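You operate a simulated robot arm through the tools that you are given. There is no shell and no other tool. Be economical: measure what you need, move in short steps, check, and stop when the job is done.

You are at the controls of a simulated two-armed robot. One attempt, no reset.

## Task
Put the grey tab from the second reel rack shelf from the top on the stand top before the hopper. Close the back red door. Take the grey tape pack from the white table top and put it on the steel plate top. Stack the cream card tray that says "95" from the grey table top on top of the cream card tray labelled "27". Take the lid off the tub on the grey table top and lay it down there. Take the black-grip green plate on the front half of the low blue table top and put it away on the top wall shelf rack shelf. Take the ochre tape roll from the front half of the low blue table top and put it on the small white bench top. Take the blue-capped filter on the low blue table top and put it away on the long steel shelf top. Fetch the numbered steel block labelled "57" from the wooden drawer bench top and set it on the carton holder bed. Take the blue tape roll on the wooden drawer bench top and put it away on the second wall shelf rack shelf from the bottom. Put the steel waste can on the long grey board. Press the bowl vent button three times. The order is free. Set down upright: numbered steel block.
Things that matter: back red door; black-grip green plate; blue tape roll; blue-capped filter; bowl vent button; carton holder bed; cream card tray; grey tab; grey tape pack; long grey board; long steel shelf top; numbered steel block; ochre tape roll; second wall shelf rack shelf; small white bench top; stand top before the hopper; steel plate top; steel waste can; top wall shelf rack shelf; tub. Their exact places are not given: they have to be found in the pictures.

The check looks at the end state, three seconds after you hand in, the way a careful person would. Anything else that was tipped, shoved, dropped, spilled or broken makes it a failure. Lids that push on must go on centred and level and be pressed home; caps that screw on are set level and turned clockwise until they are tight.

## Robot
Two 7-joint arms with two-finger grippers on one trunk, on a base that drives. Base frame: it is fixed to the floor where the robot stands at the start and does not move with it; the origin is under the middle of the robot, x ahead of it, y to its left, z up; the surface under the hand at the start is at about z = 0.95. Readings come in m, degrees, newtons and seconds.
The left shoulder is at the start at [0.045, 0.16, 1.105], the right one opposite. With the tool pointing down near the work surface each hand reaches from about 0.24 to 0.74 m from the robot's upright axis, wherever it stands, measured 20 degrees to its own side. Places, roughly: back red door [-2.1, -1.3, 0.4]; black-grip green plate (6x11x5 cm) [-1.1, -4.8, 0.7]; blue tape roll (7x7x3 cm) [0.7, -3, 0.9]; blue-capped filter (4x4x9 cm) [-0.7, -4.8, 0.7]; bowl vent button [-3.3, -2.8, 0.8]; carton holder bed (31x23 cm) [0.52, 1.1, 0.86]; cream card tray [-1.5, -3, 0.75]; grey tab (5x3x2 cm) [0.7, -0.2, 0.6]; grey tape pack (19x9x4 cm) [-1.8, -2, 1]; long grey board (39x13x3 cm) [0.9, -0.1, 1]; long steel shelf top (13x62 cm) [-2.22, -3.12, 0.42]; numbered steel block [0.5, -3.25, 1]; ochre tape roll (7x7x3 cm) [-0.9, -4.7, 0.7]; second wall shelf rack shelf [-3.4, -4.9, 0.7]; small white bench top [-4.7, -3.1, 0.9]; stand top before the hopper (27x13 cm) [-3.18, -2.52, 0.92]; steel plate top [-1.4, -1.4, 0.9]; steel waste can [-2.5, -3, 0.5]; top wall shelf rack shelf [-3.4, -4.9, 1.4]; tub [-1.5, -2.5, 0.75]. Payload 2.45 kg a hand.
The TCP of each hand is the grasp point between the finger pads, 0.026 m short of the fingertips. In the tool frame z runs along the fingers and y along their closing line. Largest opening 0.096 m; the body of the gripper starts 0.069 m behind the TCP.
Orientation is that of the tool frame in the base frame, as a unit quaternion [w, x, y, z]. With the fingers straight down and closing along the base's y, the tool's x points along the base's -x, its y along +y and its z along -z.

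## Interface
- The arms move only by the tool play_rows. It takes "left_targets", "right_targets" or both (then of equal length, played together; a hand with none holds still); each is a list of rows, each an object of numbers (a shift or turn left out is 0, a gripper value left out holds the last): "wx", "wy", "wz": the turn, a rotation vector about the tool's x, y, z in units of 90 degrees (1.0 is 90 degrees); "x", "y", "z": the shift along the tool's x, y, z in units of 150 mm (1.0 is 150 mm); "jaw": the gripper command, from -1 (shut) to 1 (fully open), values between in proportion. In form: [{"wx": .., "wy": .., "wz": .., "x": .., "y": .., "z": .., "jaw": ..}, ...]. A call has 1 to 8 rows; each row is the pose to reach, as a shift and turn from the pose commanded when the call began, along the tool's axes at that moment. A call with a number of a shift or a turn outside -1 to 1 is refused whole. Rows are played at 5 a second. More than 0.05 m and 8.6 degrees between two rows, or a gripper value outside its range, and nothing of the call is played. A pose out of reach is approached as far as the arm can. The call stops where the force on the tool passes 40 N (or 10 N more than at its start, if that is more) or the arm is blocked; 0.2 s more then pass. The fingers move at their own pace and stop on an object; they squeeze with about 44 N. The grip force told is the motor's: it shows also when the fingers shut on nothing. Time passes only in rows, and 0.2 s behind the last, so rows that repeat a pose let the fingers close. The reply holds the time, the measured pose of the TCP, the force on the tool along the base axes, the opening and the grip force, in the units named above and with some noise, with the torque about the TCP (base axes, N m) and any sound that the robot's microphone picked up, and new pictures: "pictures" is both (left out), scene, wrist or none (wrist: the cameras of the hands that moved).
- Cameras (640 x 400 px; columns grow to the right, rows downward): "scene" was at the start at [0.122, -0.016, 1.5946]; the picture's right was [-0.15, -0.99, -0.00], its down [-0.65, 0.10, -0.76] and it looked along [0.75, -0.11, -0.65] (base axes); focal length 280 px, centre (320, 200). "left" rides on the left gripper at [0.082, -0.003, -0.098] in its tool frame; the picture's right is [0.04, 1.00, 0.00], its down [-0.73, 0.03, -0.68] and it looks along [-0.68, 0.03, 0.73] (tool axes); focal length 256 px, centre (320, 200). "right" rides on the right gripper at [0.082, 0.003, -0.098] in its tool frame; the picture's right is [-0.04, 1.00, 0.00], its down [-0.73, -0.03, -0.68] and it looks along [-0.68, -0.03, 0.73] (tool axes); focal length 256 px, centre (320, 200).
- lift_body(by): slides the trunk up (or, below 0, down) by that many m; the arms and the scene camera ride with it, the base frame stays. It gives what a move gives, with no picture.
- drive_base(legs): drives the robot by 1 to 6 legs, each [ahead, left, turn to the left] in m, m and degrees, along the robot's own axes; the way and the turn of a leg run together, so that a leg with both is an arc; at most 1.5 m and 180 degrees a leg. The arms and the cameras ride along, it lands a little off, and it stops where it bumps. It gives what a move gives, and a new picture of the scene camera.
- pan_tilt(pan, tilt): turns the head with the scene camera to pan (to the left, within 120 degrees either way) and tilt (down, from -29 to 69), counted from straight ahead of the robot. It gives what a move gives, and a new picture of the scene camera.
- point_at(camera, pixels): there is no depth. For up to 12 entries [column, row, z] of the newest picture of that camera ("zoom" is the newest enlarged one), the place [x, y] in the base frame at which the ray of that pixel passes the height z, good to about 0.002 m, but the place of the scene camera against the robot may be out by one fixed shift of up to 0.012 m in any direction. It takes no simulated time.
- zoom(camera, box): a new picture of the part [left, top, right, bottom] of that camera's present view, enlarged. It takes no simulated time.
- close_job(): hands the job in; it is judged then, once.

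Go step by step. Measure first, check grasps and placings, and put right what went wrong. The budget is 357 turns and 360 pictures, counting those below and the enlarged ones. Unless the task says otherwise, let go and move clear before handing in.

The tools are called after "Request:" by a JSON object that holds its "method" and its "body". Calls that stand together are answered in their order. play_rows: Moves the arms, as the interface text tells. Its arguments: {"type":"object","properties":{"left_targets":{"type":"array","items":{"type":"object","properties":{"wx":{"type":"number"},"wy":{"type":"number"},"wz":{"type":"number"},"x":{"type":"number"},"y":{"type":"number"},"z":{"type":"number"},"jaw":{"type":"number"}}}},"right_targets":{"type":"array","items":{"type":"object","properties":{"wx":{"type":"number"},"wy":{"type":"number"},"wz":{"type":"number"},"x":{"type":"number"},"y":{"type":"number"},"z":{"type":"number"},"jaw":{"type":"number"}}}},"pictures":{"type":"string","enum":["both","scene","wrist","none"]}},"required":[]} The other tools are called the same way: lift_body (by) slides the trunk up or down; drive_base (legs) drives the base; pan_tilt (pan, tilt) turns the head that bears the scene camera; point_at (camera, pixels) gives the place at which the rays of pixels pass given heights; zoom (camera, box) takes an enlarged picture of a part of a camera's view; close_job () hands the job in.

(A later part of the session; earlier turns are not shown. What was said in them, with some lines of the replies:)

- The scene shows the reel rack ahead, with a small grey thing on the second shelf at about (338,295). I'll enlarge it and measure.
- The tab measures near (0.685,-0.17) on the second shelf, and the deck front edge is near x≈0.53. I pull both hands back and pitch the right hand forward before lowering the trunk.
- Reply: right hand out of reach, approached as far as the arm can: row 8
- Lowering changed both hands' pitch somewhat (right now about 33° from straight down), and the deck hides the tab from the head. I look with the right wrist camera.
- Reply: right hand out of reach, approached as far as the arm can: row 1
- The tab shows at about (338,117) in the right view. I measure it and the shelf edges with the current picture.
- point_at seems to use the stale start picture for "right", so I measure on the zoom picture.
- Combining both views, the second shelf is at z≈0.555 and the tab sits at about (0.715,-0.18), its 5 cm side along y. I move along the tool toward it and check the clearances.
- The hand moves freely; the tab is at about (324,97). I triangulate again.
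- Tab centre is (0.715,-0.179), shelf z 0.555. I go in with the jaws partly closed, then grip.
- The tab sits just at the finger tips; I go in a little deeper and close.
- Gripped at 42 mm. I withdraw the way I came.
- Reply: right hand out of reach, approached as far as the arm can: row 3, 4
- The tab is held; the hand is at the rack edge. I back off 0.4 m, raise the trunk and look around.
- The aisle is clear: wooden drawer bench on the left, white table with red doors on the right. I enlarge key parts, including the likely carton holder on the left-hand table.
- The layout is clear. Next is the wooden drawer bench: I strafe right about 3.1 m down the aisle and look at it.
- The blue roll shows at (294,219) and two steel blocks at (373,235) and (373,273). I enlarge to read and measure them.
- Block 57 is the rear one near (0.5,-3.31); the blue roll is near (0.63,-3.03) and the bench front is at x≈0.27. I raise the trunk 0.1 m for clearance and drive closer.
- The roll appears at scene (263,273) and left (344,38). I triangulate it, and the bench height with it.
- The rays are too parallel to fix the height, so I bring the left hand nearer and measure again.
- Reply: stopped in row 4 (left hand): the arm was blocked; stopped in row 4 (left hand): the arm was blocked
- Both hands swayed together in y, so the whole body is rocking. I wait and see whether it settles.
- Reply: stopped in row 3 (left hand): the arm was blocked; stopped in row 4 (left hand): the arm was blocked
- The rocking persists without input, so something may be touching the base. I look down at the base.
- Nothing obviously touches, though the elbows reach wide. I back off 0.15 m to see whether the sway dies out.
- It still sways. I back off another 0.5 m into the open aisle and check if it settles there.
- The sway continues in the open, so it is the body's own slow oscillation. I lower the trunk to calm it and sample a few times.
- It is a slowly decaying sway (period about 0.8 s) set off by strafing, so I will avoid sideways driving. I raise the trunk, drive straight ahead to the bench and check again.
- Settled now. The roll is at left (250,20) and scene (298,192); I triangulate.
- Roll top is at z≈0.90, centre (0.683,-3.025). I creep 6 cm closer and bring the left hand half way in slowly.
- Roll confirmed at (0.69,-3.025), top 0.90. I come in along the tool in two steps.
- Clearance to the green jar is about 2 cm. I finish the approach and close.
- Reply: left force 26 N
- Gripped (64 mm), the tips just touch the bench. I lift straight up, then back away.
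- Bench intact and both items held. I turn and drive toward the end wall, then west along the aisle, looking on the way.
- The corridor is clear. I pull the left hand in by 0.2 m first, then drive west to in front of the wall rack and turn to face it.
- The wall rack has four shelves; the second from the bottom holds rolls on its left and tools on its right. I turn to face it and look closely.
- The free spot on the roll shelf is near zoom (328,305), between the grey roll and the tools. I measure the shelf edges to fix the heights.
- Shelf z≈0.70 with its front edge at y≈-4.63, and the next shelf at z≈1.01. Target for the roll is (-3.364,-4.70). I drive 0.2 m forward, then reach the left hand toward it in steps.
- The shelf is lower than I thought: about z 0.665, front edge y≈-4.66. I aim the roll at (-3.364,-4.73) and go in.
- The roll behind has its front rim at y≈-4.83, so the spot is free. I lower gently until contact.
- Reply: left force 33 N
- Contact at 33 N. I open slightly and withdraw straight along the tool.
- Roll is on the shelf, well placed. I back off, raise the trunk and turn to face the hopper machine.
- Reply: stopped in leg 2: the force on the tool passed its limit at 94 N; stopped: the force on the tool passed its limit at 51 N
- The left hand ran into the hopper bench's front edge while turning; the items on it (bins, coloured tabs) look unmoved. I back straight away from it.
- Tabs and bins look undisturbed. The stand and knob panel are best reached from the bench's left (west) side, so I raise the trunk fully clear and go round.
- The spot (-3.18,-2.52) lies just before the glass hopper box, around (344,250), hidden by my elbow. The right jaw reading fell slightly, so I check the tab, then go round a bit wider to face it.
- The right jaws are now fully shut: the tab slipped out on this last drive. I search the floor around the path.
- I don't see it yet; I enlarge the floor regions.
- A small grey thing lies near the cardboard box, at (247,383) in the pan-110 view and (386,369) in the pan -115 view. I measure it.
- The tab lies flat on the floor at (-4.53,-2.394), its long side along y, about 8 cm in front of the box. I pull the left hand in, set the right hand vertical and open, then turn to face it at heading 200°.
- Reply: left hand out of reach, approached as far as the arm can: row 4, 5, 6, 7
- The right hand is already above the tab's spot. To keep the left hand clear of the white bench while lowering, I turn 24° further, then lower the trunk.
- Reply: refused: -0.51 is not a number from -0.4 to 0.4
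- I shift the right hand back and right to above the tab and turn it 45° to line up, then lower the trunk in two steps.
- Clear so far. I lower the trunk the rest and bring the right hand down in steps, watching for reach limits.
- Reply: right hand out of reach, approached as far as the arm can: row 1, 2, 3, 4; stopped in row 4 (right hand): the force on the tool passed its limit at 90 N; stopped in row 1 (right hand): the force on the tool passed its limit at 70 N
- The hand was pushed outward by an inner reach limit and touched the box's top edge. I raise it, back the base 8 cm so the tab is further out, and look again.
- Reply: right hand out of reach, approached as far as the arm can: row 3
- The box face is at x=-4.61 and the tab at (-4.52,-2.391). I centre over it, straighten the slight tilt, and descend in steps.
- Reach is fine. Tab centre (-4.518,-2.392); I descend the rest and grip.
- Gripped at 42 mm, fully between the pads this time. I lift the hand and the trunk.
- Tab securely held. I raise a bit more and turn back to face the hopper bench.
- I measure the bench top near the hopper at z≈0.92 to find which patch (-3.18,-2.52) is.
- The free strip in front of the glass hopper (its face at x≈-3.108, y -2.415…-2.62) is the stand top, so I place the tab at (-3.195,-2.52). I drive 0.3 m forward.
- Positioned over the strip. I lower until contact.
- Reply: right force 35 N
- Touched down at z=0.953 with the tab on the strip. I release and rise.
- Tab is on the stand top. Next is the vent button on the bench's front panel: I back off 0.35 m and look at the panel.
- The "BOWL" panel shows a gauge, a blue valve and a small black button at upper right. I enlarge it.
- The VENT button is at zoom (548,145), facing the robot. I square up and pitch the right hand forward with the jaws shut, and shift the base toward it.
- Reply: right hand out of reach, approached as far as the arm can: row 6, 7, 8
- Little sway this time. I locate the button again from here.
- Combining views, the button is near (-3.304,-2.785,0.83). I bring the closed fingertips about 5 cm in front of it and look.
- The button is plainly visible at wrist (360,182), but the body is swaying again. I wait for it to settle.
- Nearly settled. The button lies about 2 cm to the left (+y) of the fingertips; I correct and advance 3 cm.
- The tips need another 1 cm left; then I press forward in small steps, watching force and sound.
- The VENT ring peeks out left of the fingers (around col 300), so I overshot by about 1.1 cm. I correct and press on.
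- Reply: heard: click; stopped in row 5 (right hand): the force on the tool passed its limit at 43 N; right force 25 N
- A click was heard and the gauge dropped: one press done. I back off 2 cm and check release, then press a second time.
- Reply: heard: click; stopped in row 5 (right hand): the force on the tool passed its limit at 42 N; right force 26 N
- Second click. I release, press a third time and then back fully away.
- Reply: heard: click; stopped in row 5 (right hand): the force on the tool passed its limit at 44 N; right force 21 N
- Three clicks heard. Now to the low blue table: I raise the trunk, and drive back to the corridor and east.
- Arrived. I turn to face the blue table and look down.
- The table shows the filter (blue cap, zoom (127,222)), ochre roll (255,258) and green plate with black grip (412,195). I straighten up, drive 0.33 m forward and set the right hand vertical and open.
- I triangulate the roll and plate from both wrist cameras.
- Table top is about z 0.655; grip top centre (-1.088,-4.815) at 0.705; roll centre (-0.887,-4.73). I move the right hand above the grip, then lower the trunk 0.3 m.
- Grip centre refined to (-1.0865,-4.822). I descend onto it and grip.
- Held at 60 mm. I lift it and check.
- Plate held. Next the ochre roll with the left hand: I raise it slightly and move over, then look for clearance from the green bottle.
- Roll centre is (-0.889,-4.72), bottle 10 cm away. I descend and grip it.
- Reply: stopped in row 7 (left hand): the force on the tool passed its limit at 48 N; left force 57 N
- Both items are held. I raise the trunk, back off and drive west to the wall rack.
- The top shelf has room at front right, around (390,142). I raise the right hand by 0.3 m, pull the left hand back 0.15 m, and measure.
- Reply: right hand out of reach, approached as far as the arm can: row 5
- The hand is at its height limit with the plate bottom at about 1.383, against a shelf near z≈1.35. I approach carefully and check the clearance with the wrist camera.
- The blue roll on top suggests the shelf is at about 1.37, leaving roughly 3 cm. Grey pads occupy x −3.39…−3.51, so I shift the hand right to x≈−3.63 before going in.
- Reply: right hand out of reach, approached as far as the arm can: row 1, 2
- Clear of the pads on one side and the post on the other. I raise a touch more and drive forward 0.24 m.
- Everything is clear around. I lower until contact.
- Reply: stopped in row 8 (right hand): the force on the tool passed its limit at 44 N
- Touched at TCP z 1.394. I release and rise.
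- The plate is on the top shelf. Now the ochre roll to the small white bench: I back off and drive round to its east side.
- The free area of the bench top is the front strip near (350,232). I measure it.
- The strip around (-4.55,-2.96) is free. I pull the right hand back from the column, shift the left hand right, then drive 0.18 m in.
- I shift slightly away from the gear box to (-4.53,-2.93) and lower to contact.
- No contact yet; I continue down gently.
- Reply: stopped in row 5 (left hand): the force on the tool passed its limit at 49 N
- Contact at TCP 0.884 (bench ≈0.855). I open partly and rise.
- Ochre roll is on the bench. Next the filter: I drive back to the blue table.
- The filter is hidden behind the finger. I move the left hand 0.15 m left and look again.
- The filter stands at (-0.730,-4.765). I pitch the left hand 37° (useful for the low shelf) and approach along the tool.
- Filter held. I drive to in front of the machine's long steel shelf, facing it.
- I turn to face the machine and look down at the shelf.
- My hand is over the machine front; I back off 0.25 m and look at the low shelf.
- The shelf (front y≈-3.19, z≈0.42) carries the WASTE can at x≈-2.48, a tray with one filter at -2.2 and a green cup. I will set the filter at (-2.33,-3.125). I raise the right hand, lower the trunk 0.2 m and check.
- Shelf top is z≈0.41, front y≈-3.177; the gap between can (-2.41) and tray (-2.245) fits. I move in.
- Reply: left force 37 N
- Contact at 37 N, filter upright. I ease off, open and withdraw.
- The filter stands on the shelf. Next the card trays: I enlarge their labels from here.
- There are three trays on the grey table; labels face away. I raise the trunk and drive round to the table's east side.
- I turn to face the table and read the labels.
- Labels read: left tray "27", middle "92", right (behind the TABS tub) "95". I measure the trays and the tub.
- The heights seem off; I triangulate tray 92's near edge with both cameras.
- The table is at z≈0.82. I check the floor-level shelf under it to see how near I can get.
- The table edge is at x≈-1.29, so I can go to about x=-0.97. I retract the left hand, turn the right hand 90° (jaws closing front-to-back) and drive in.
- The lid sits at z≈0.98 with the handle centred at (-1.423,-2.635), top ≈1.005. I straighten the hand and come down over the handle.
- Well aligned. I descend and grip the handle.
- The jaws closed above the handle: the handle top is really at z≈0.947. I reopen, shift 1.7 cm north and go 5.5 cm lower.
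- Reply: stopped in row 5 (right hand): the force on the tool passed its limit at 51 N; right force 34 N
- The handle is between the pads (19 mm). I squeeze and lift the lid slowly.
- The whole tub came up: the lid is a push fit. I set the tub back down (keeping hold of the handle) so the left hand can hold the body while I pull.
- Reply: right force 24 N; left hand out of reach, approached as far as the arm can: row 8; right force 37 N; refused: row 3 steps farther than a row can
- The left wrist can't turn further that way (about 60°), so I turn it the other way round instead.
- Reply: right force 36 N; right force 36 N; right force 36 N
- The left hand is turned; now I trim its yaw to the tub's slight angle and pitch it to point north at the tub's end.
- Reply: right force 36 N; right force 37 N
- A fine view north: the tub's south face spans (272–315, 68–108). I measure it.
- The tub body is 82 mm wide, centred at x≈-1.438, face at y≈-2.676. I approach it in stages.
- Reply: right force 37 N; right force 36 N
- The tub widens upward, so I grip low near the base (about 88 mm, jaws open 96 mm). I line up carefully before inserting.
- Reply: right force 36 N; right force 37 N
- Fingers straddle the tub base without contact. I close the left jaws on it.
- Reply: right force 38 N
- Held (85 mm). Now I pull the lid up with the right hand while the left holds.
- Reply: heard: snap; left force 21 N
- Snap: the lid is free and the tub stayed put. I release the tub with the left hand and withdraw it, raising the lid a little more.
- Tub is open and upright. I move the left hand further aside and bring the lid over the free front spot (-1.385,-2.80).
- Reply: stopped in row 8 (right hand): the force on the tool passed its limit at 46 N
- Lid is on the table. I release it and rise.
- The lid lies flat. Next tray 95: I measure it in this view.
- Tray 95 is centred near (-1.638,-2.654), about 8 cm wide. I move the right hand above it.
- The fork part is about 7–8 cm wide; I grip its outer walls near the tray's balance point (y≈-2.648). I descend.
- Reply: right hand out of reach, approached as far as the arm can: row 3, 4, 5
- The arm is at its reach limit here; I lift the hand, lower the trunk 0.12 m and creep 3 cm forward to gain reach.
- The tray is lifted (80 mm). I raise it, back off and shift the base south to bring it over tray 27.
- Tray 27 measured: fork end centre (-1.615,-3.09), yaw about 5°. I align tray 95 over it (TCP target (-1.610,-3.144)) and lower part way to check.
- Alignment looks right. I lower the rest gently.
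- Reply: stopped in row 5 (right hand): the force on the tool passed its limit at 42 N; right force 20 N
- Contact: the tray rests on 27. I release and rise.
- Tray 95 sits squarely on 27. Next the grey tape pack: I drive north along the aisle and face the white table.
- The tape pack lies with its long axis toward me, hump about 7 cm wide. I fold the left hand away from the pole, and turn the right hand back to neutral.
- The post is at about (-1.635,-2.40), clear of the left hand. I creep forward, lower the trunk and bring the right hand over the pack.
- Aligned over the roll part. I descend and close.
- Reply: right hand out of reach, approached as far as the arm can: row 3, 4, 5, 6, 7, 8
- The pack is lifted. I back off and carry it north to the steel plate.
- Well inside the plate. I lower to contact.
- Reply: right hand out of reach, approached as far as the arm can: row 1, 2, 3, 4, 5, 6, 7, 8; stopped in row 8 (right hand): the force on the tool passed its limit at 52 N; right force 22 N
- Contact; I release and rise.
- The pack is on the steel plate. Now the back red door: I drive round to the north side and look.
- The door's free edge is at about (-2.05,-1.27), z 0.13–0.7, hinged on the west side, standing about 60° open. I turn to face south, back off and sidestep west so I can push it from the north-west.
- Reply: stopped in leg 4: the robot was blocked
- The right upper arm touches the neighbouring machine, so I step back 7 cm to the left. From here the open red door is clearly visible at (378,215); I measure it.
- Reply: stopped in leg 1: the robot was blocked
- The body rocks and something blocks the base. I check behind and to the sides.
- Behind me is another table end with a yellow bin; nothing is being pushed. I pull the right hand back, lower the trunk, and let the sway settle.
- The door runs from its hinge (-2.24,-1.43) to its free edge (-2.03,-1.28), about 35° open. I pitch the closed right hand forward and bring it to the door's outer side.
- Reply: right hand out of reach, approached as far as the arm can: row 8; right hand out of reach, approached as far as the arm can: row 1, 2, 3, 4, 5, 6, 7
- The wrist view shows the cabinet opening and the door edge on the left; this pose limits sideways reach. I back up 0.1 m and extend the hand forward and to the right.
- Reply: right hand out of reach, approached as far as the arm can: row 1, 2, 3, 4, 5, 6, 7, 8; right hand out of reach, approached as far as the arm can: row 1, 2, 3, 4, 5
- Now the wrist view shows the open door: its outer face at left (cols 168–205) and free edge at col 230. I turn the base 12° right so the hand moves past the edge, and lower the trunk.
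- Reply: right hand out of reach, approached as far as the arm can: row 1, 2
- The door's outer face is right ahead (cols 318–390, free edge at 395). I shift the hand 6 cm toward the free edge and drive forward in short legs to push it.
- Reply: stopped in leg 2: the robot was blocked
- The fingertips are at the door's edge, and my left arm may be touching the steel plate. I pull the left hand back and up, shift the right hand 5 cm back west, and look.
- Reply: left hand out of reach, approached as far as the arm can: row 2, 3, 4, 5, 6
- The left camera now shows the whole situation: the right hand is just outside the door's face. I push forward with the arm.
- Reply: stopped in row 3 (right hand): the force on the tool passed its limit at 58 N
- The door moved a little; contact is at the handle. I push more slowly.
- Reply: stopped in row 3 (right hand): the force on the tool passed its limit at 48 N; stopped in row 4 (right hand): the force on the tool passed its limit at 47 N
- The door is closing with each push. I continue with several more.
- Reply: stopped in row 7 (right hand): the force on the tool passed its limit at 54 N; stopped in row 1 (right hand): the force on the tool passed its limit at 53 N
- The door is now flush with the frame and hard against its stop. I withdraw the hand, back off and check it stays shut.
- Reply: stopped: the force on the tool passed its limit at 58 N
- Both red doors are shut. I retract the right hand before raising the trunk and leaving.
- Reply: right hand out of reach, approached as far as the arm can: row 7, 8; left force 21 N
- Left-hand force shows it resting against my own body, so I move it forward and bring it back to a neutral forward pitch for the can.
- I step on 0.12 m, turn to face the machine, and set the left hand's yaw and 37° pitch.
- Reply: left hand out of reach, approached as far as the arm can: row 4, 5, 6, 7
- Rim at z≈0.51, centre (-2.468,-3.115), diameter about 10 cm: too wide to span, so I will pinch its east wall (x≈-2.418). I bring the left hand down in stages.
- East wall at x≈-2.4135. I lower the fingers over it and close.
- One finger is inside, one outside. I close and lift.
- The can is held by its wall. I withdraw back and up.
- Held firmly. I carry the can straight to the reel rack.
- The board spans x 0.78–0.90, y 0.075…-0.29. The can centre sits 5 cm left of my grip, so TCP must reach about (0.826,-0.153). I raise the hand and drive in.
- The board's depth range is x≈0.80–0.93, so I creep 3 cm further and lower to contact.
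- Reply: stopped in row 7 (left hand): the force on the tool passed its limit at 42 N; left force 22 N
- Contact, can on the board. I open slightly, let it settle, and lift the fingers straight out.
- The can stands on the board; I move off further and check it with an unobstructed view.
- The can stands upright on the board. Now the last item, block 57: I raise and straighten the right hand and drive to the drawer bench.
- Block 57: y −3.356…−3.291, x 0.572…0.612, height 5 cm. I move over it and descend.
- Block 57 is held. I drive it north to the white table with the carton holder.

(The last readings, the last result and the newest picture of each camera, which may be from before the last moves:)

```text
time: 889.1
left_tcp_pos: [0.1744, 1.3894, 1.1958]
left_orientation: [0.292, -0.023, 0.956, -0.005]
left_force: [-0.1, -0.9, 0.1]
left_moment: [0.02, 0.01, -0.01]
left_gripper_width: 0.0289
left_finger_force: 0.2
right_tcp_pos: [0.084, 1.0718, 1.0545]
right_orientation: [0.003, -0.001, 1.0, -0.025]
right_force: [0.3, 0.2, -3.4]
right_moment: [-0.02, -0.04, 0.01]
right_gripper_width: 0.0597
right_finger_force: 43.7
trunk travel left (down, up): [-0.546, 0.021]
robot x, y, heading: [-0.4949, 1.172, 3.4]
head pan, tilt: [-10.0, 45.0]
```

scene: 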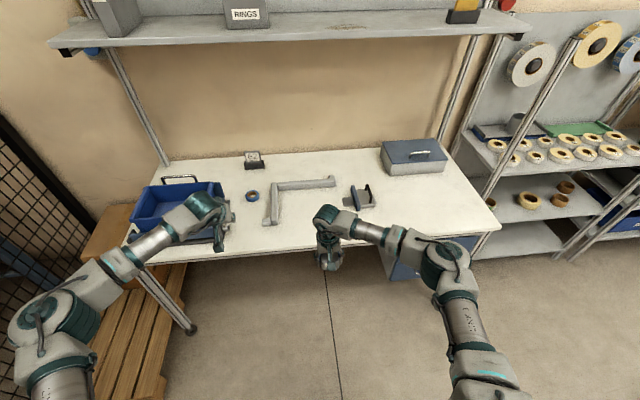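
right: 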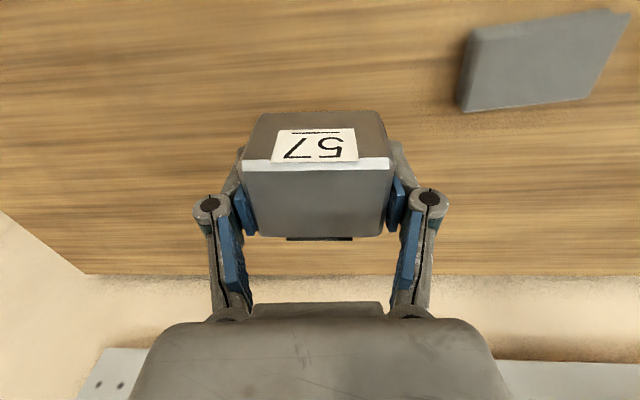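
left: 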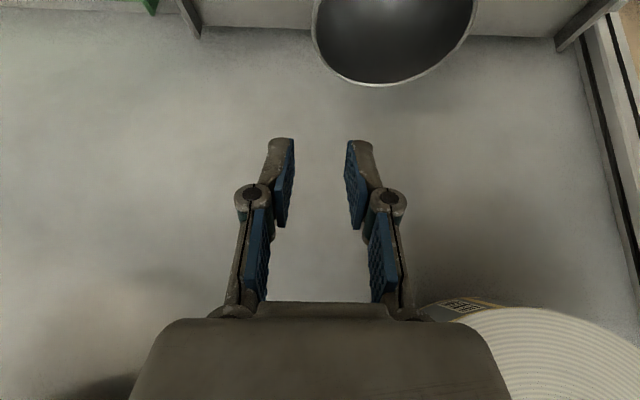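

Request:
{"method": "point_at", "body": {"camera": "scene", "pixels": [[278, 190, 0.86], [272, 224, 0.86], [335, 185, 0.86], [310, 205, 0.86], [358, 205, 0.86], [400, 240, 0.86], [315, 222, 0.86]]}}

Request:
{"method": "zoom", "body": {"camera": "scene", "box": [230, 150, 390, 250]}}

```text
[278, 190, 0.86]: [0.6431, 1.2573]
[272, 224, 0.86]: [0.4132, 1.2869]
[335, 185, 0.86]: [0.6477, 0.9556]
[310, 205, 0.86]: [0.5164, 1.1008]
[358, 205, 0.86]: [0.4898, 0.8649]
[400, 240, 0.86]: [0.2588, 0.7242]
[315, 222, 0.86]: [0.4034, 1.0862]
```

```text
4.00 times, centred on (310, 200) of scene
```

zoom: 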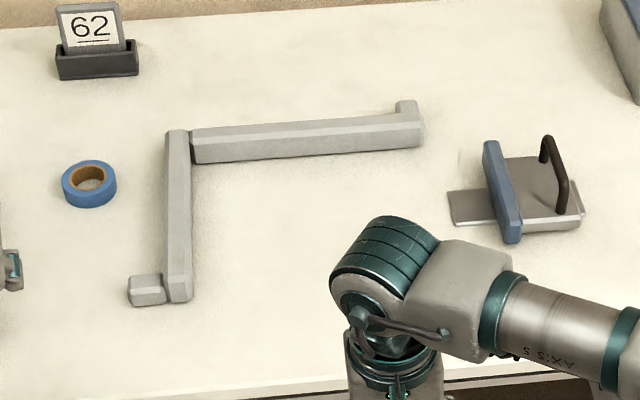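

The bed centre (0.516,1.10) lies inside the L bracket at scene (310,205). I drive in 0.43 m.

Request:
{"method": "drive_base", "body": {"legs": [[0.43, 0, -2]]}}

Request:
{"method": "play_rows", "body": {"right_targets": [{"z": 0.1}, {"z": 0.2}, {"z": 0.3}], "pictures": "both"}}

```text
time: 891.7
left_tcp_pos: [0.6053, 1.3825, 1.197]
left_orientation: [0.293, -0.004, 0.956, -0.01]
left_force: [0.5, 0.5, -0.1]
left_moment: [0.03, 0.0, 0.01]
left_gripper_width: 0.0286
left_finger_force: 0.0
right_tcp_pos: [0.5025, 1.0681, 1.0561]
right_orientation: [0.005, 0.018, 1.0, -0.025]
right_force: [0.6, -0.5, -2.4]
right_moment: [-0.02, 0.02, 0.0]
right_gripper_width: 0.0597
right_finger_force: 44.0
trunk travel left (down, up): [-0.546, 0.021]
robot x, y, heading: [-0.0736, 1.1896, 1.4]
head pan, tilt: [-10.0, 45.0]
```

scene: 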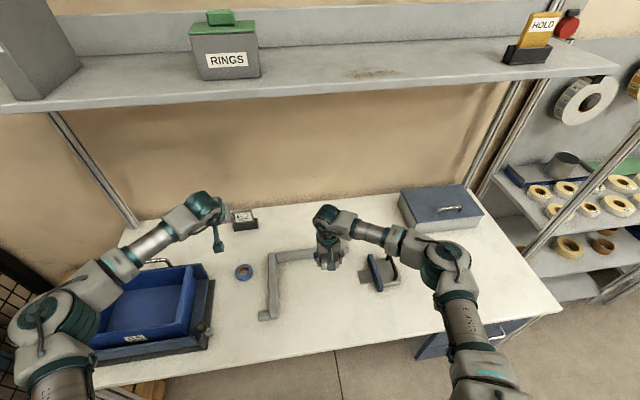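

```text
time: 892.5
left_tcp_pos: [0.6028, 1.382, 1.1983]
left_orientation: [0.294, -0.004, 0.956, -0.01]
left_force: [-0.2, 0.2, -0.1]
left_moment: [-0.02, 0.03, 0.05]
left_gripper_width: 0.0288
left_finger_force: 0.0
right_tcp_pos: [0.5019, 1.065, 1.0132]
right_orientation: [0.006, 0.017, 1.0, -0.025]
right_force: [-0.5, -0.2, -2.8]
right_moment: [0.0, 0.0, -0.02]
right_gripper_width: 0.0596
right_finger_force: 44.5
trunk travel left (down, up): [-0.546, 0.021]
robot x, y, heading: [-0.0737, 1.1903, 1.2]
head pan, tilt: [-10.0, 45.0]
```

scene: 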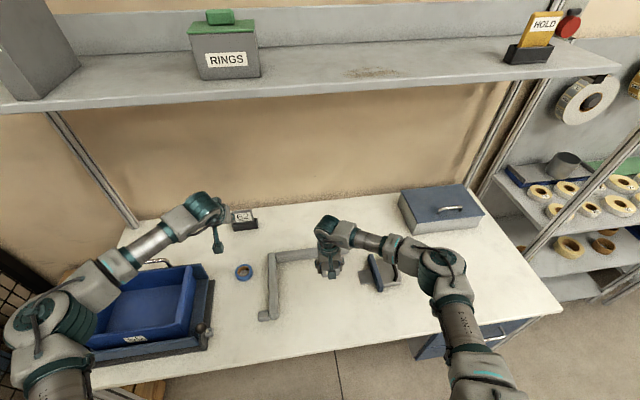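
right: 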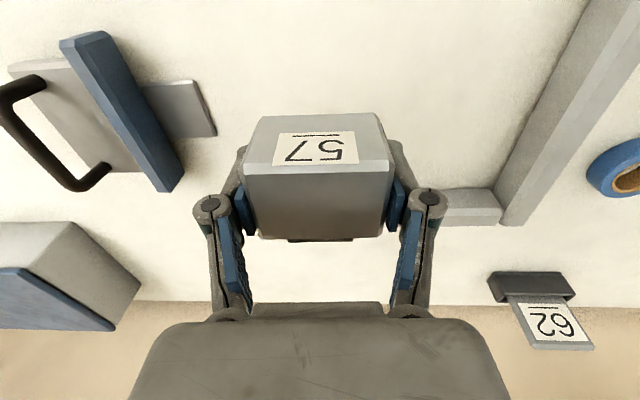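

Request:
{"method": "play_rows", "body": {"right_targets": [{"y": 0.1, "x": -0.05, "z": 0.15}, {"y": 0.18, "x": -0.08, "z": 0.35}, {"y": 0.18, "x": -0.08, "z": 0.55}, {"y": 0.18, "x": -0.08, "z": 0.68}, {"y": 0.18, "x": -0.08, "z": 0.74}, {"y": 0.18, "x": -0.08, "z": 0.79}, {"y": 0.18, "x": -0.08, "z": 0.84}, {"y": 0.18, "x": -0.08, "z": 0.89}], "pictures": "wrist"}}

```text
time: 894.3
left_tcp_pos: [0.598, 1.3823, 1.2029]
left_orientation: [0.297, -0.003, 0.955, -0.012]
left_force: [1.0, 0.0, -0.2]
left_moment: [-0.01, 0.02, -0.03]
left_gripper_width: 0.0288
left_finger_force: 0.0
right_tcp_pos: [0.5156, 1.0874, 0.8847]
right_orientation: [0.011, 0.019, 0.999, -0.024]
right_force: [5.7, -2.3, 40.2]
right_moment: [1.29, 0.81, -0.04]
right_gripper_width: 0.0602
right_finger_force: 43.7
trunk travel left (down, up): [-0.546, 0.021]
robot x, y, heading: [-0.0712, 1.1924, 1.2]
head pan, tilt: [-10.0, 45.0]
```

right: 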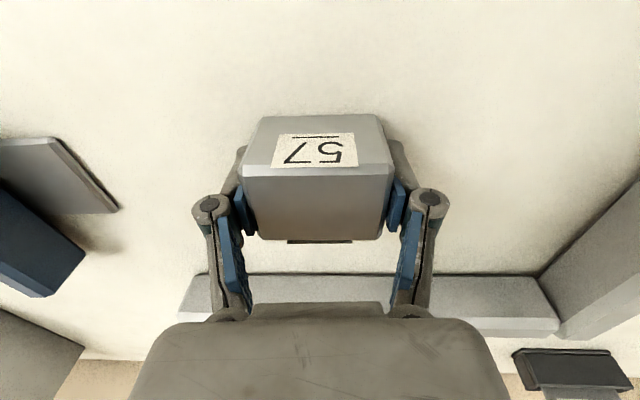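

The block is down inside the bracket. I release, rise and check it.

Request:
{"method": "play_rows", "body": {"right_targets": [{"z": -0.02}, {"z": -0.02, "jaw": 0.7}, {"z": -0.02, "jaw": 0.7}, {"z": -0.15}, {"z": -0.4}, {"z": -0.7}, {"z": -1.0}], "pictures": "wrist"}}

Request:
{"method": "drive_base", "body": {"legs": [[-0.4, 0, 0]]}}

Request:
{"method": "zoom", "body": {"camera": "scene", "box": [220, 140, 420, 265]}}

```text
time: 895.9
left_tcp_pos: [0.6023, 1.3837, 1.1994]
left_orientation: [0.294, -0.005, 0.956, -0.009]
left_force: [0.5, 0.2, -1.3]
left_moment: [0.0, 0.01, 0.0]
left_gripper_width: 0.0289
left_finger_force: 0.1
right_tcp_pos: [0.5114, 1.0912, 1.028]
right_orientation: [0.005, 0.018, 1.0, -0.025]
right_force: [0.2, 0.3, -0.1]
right_moment: [0.01, -0.04, 0.01]
right_gripper_width: 0.0818
right_finger_force: 0.1
trunk travel left (down, up): [-0.546, 0.021]
robot x, y, heading: [-0.0742, 1.1885, 1.3]
head pan, tilt: [-10.0, 45.0]
```

right: 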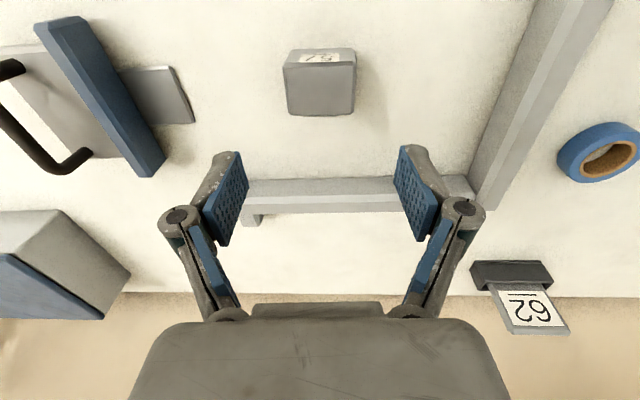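

```text
time: 898.4
left_tcp_pos: [0.2062, 1.3726, 1.1978]
left_orientation: [0.293, -0.004, 0.956, -0.01]
left_force: [0.3, -0.4, -0.6]
left_moment: [-0.01, 0.01, -0.02]
left_gripper_width: 0.0287
left_finger_force: 0.0
right_tcp_pos: [0.115, 1.0826, 1.0262]
right_orientation: [0.005, 0.017, 1.0, -0.025]
right_force: [-0.1, 0.2, 0.1]
right_moment: [0.02, -0.01, 0.01]
right_gripper_width: 0.0814
right_finger_force: 0.2
trunk travel left (down, up): [-0.546, 0.021]
robot x, y, heading: [-0.4694, 1.1815, 1.3]
head pan, tilt: [-10.0, 45.0]
```

scene: 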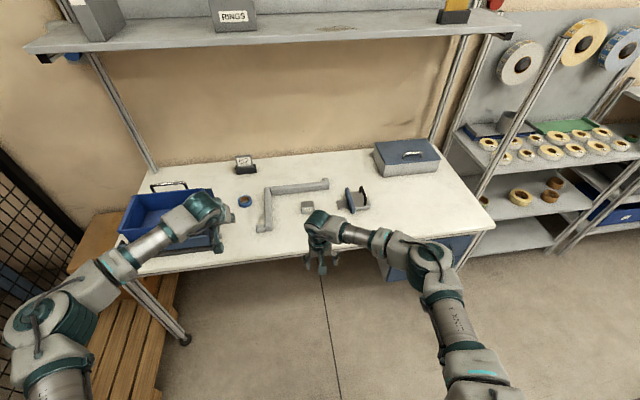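

```text
3.20 times, centred on (320, 202) of scene
```

zoom: 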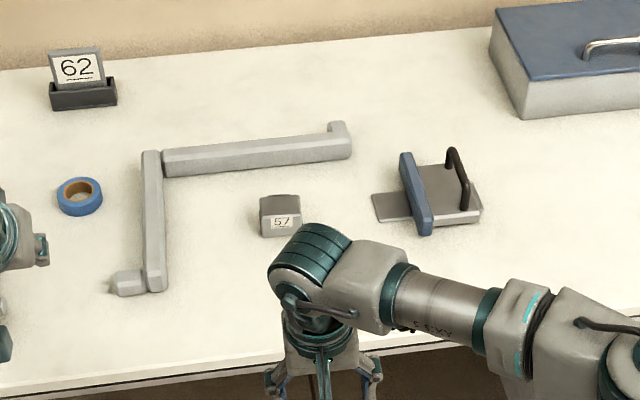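

Block 57 stands upright inside the holder; all twelve jobs are done and both hands are clear, so I hand in.

Request:
{"method": "close_job", "body": {}}

```text
The job is handed in.
```

I finished all twelve jobs and handed in. I did not re-check every item at the end, and some handling on the way was rough:

- **Grey tab:** it slipped out of the gripper and fell to the floor near the small white bench. I picked it up and set it on the stand top before the hopper.
- **Cardboard box:** while reaching for the tab, the right hand pressed on the top edge of the box beside it. The box showed no visible shift.
- **Hopper bench:** the left hand ran into its front edge once during a turn. Nothing on the bench looked disturbed.
- **Tub:** its lid was a push fit, so the tub first lifted with it. I set it back where it stood and held it while pulling the lid off.
- **Red door:** while lining up to close it, the base was blocked twice beside the neighbouring machine. I think my arm touched that machine, but saw nothing moved.
- **Waste can:** it stands upright on the long grey board, but close to the front edge.
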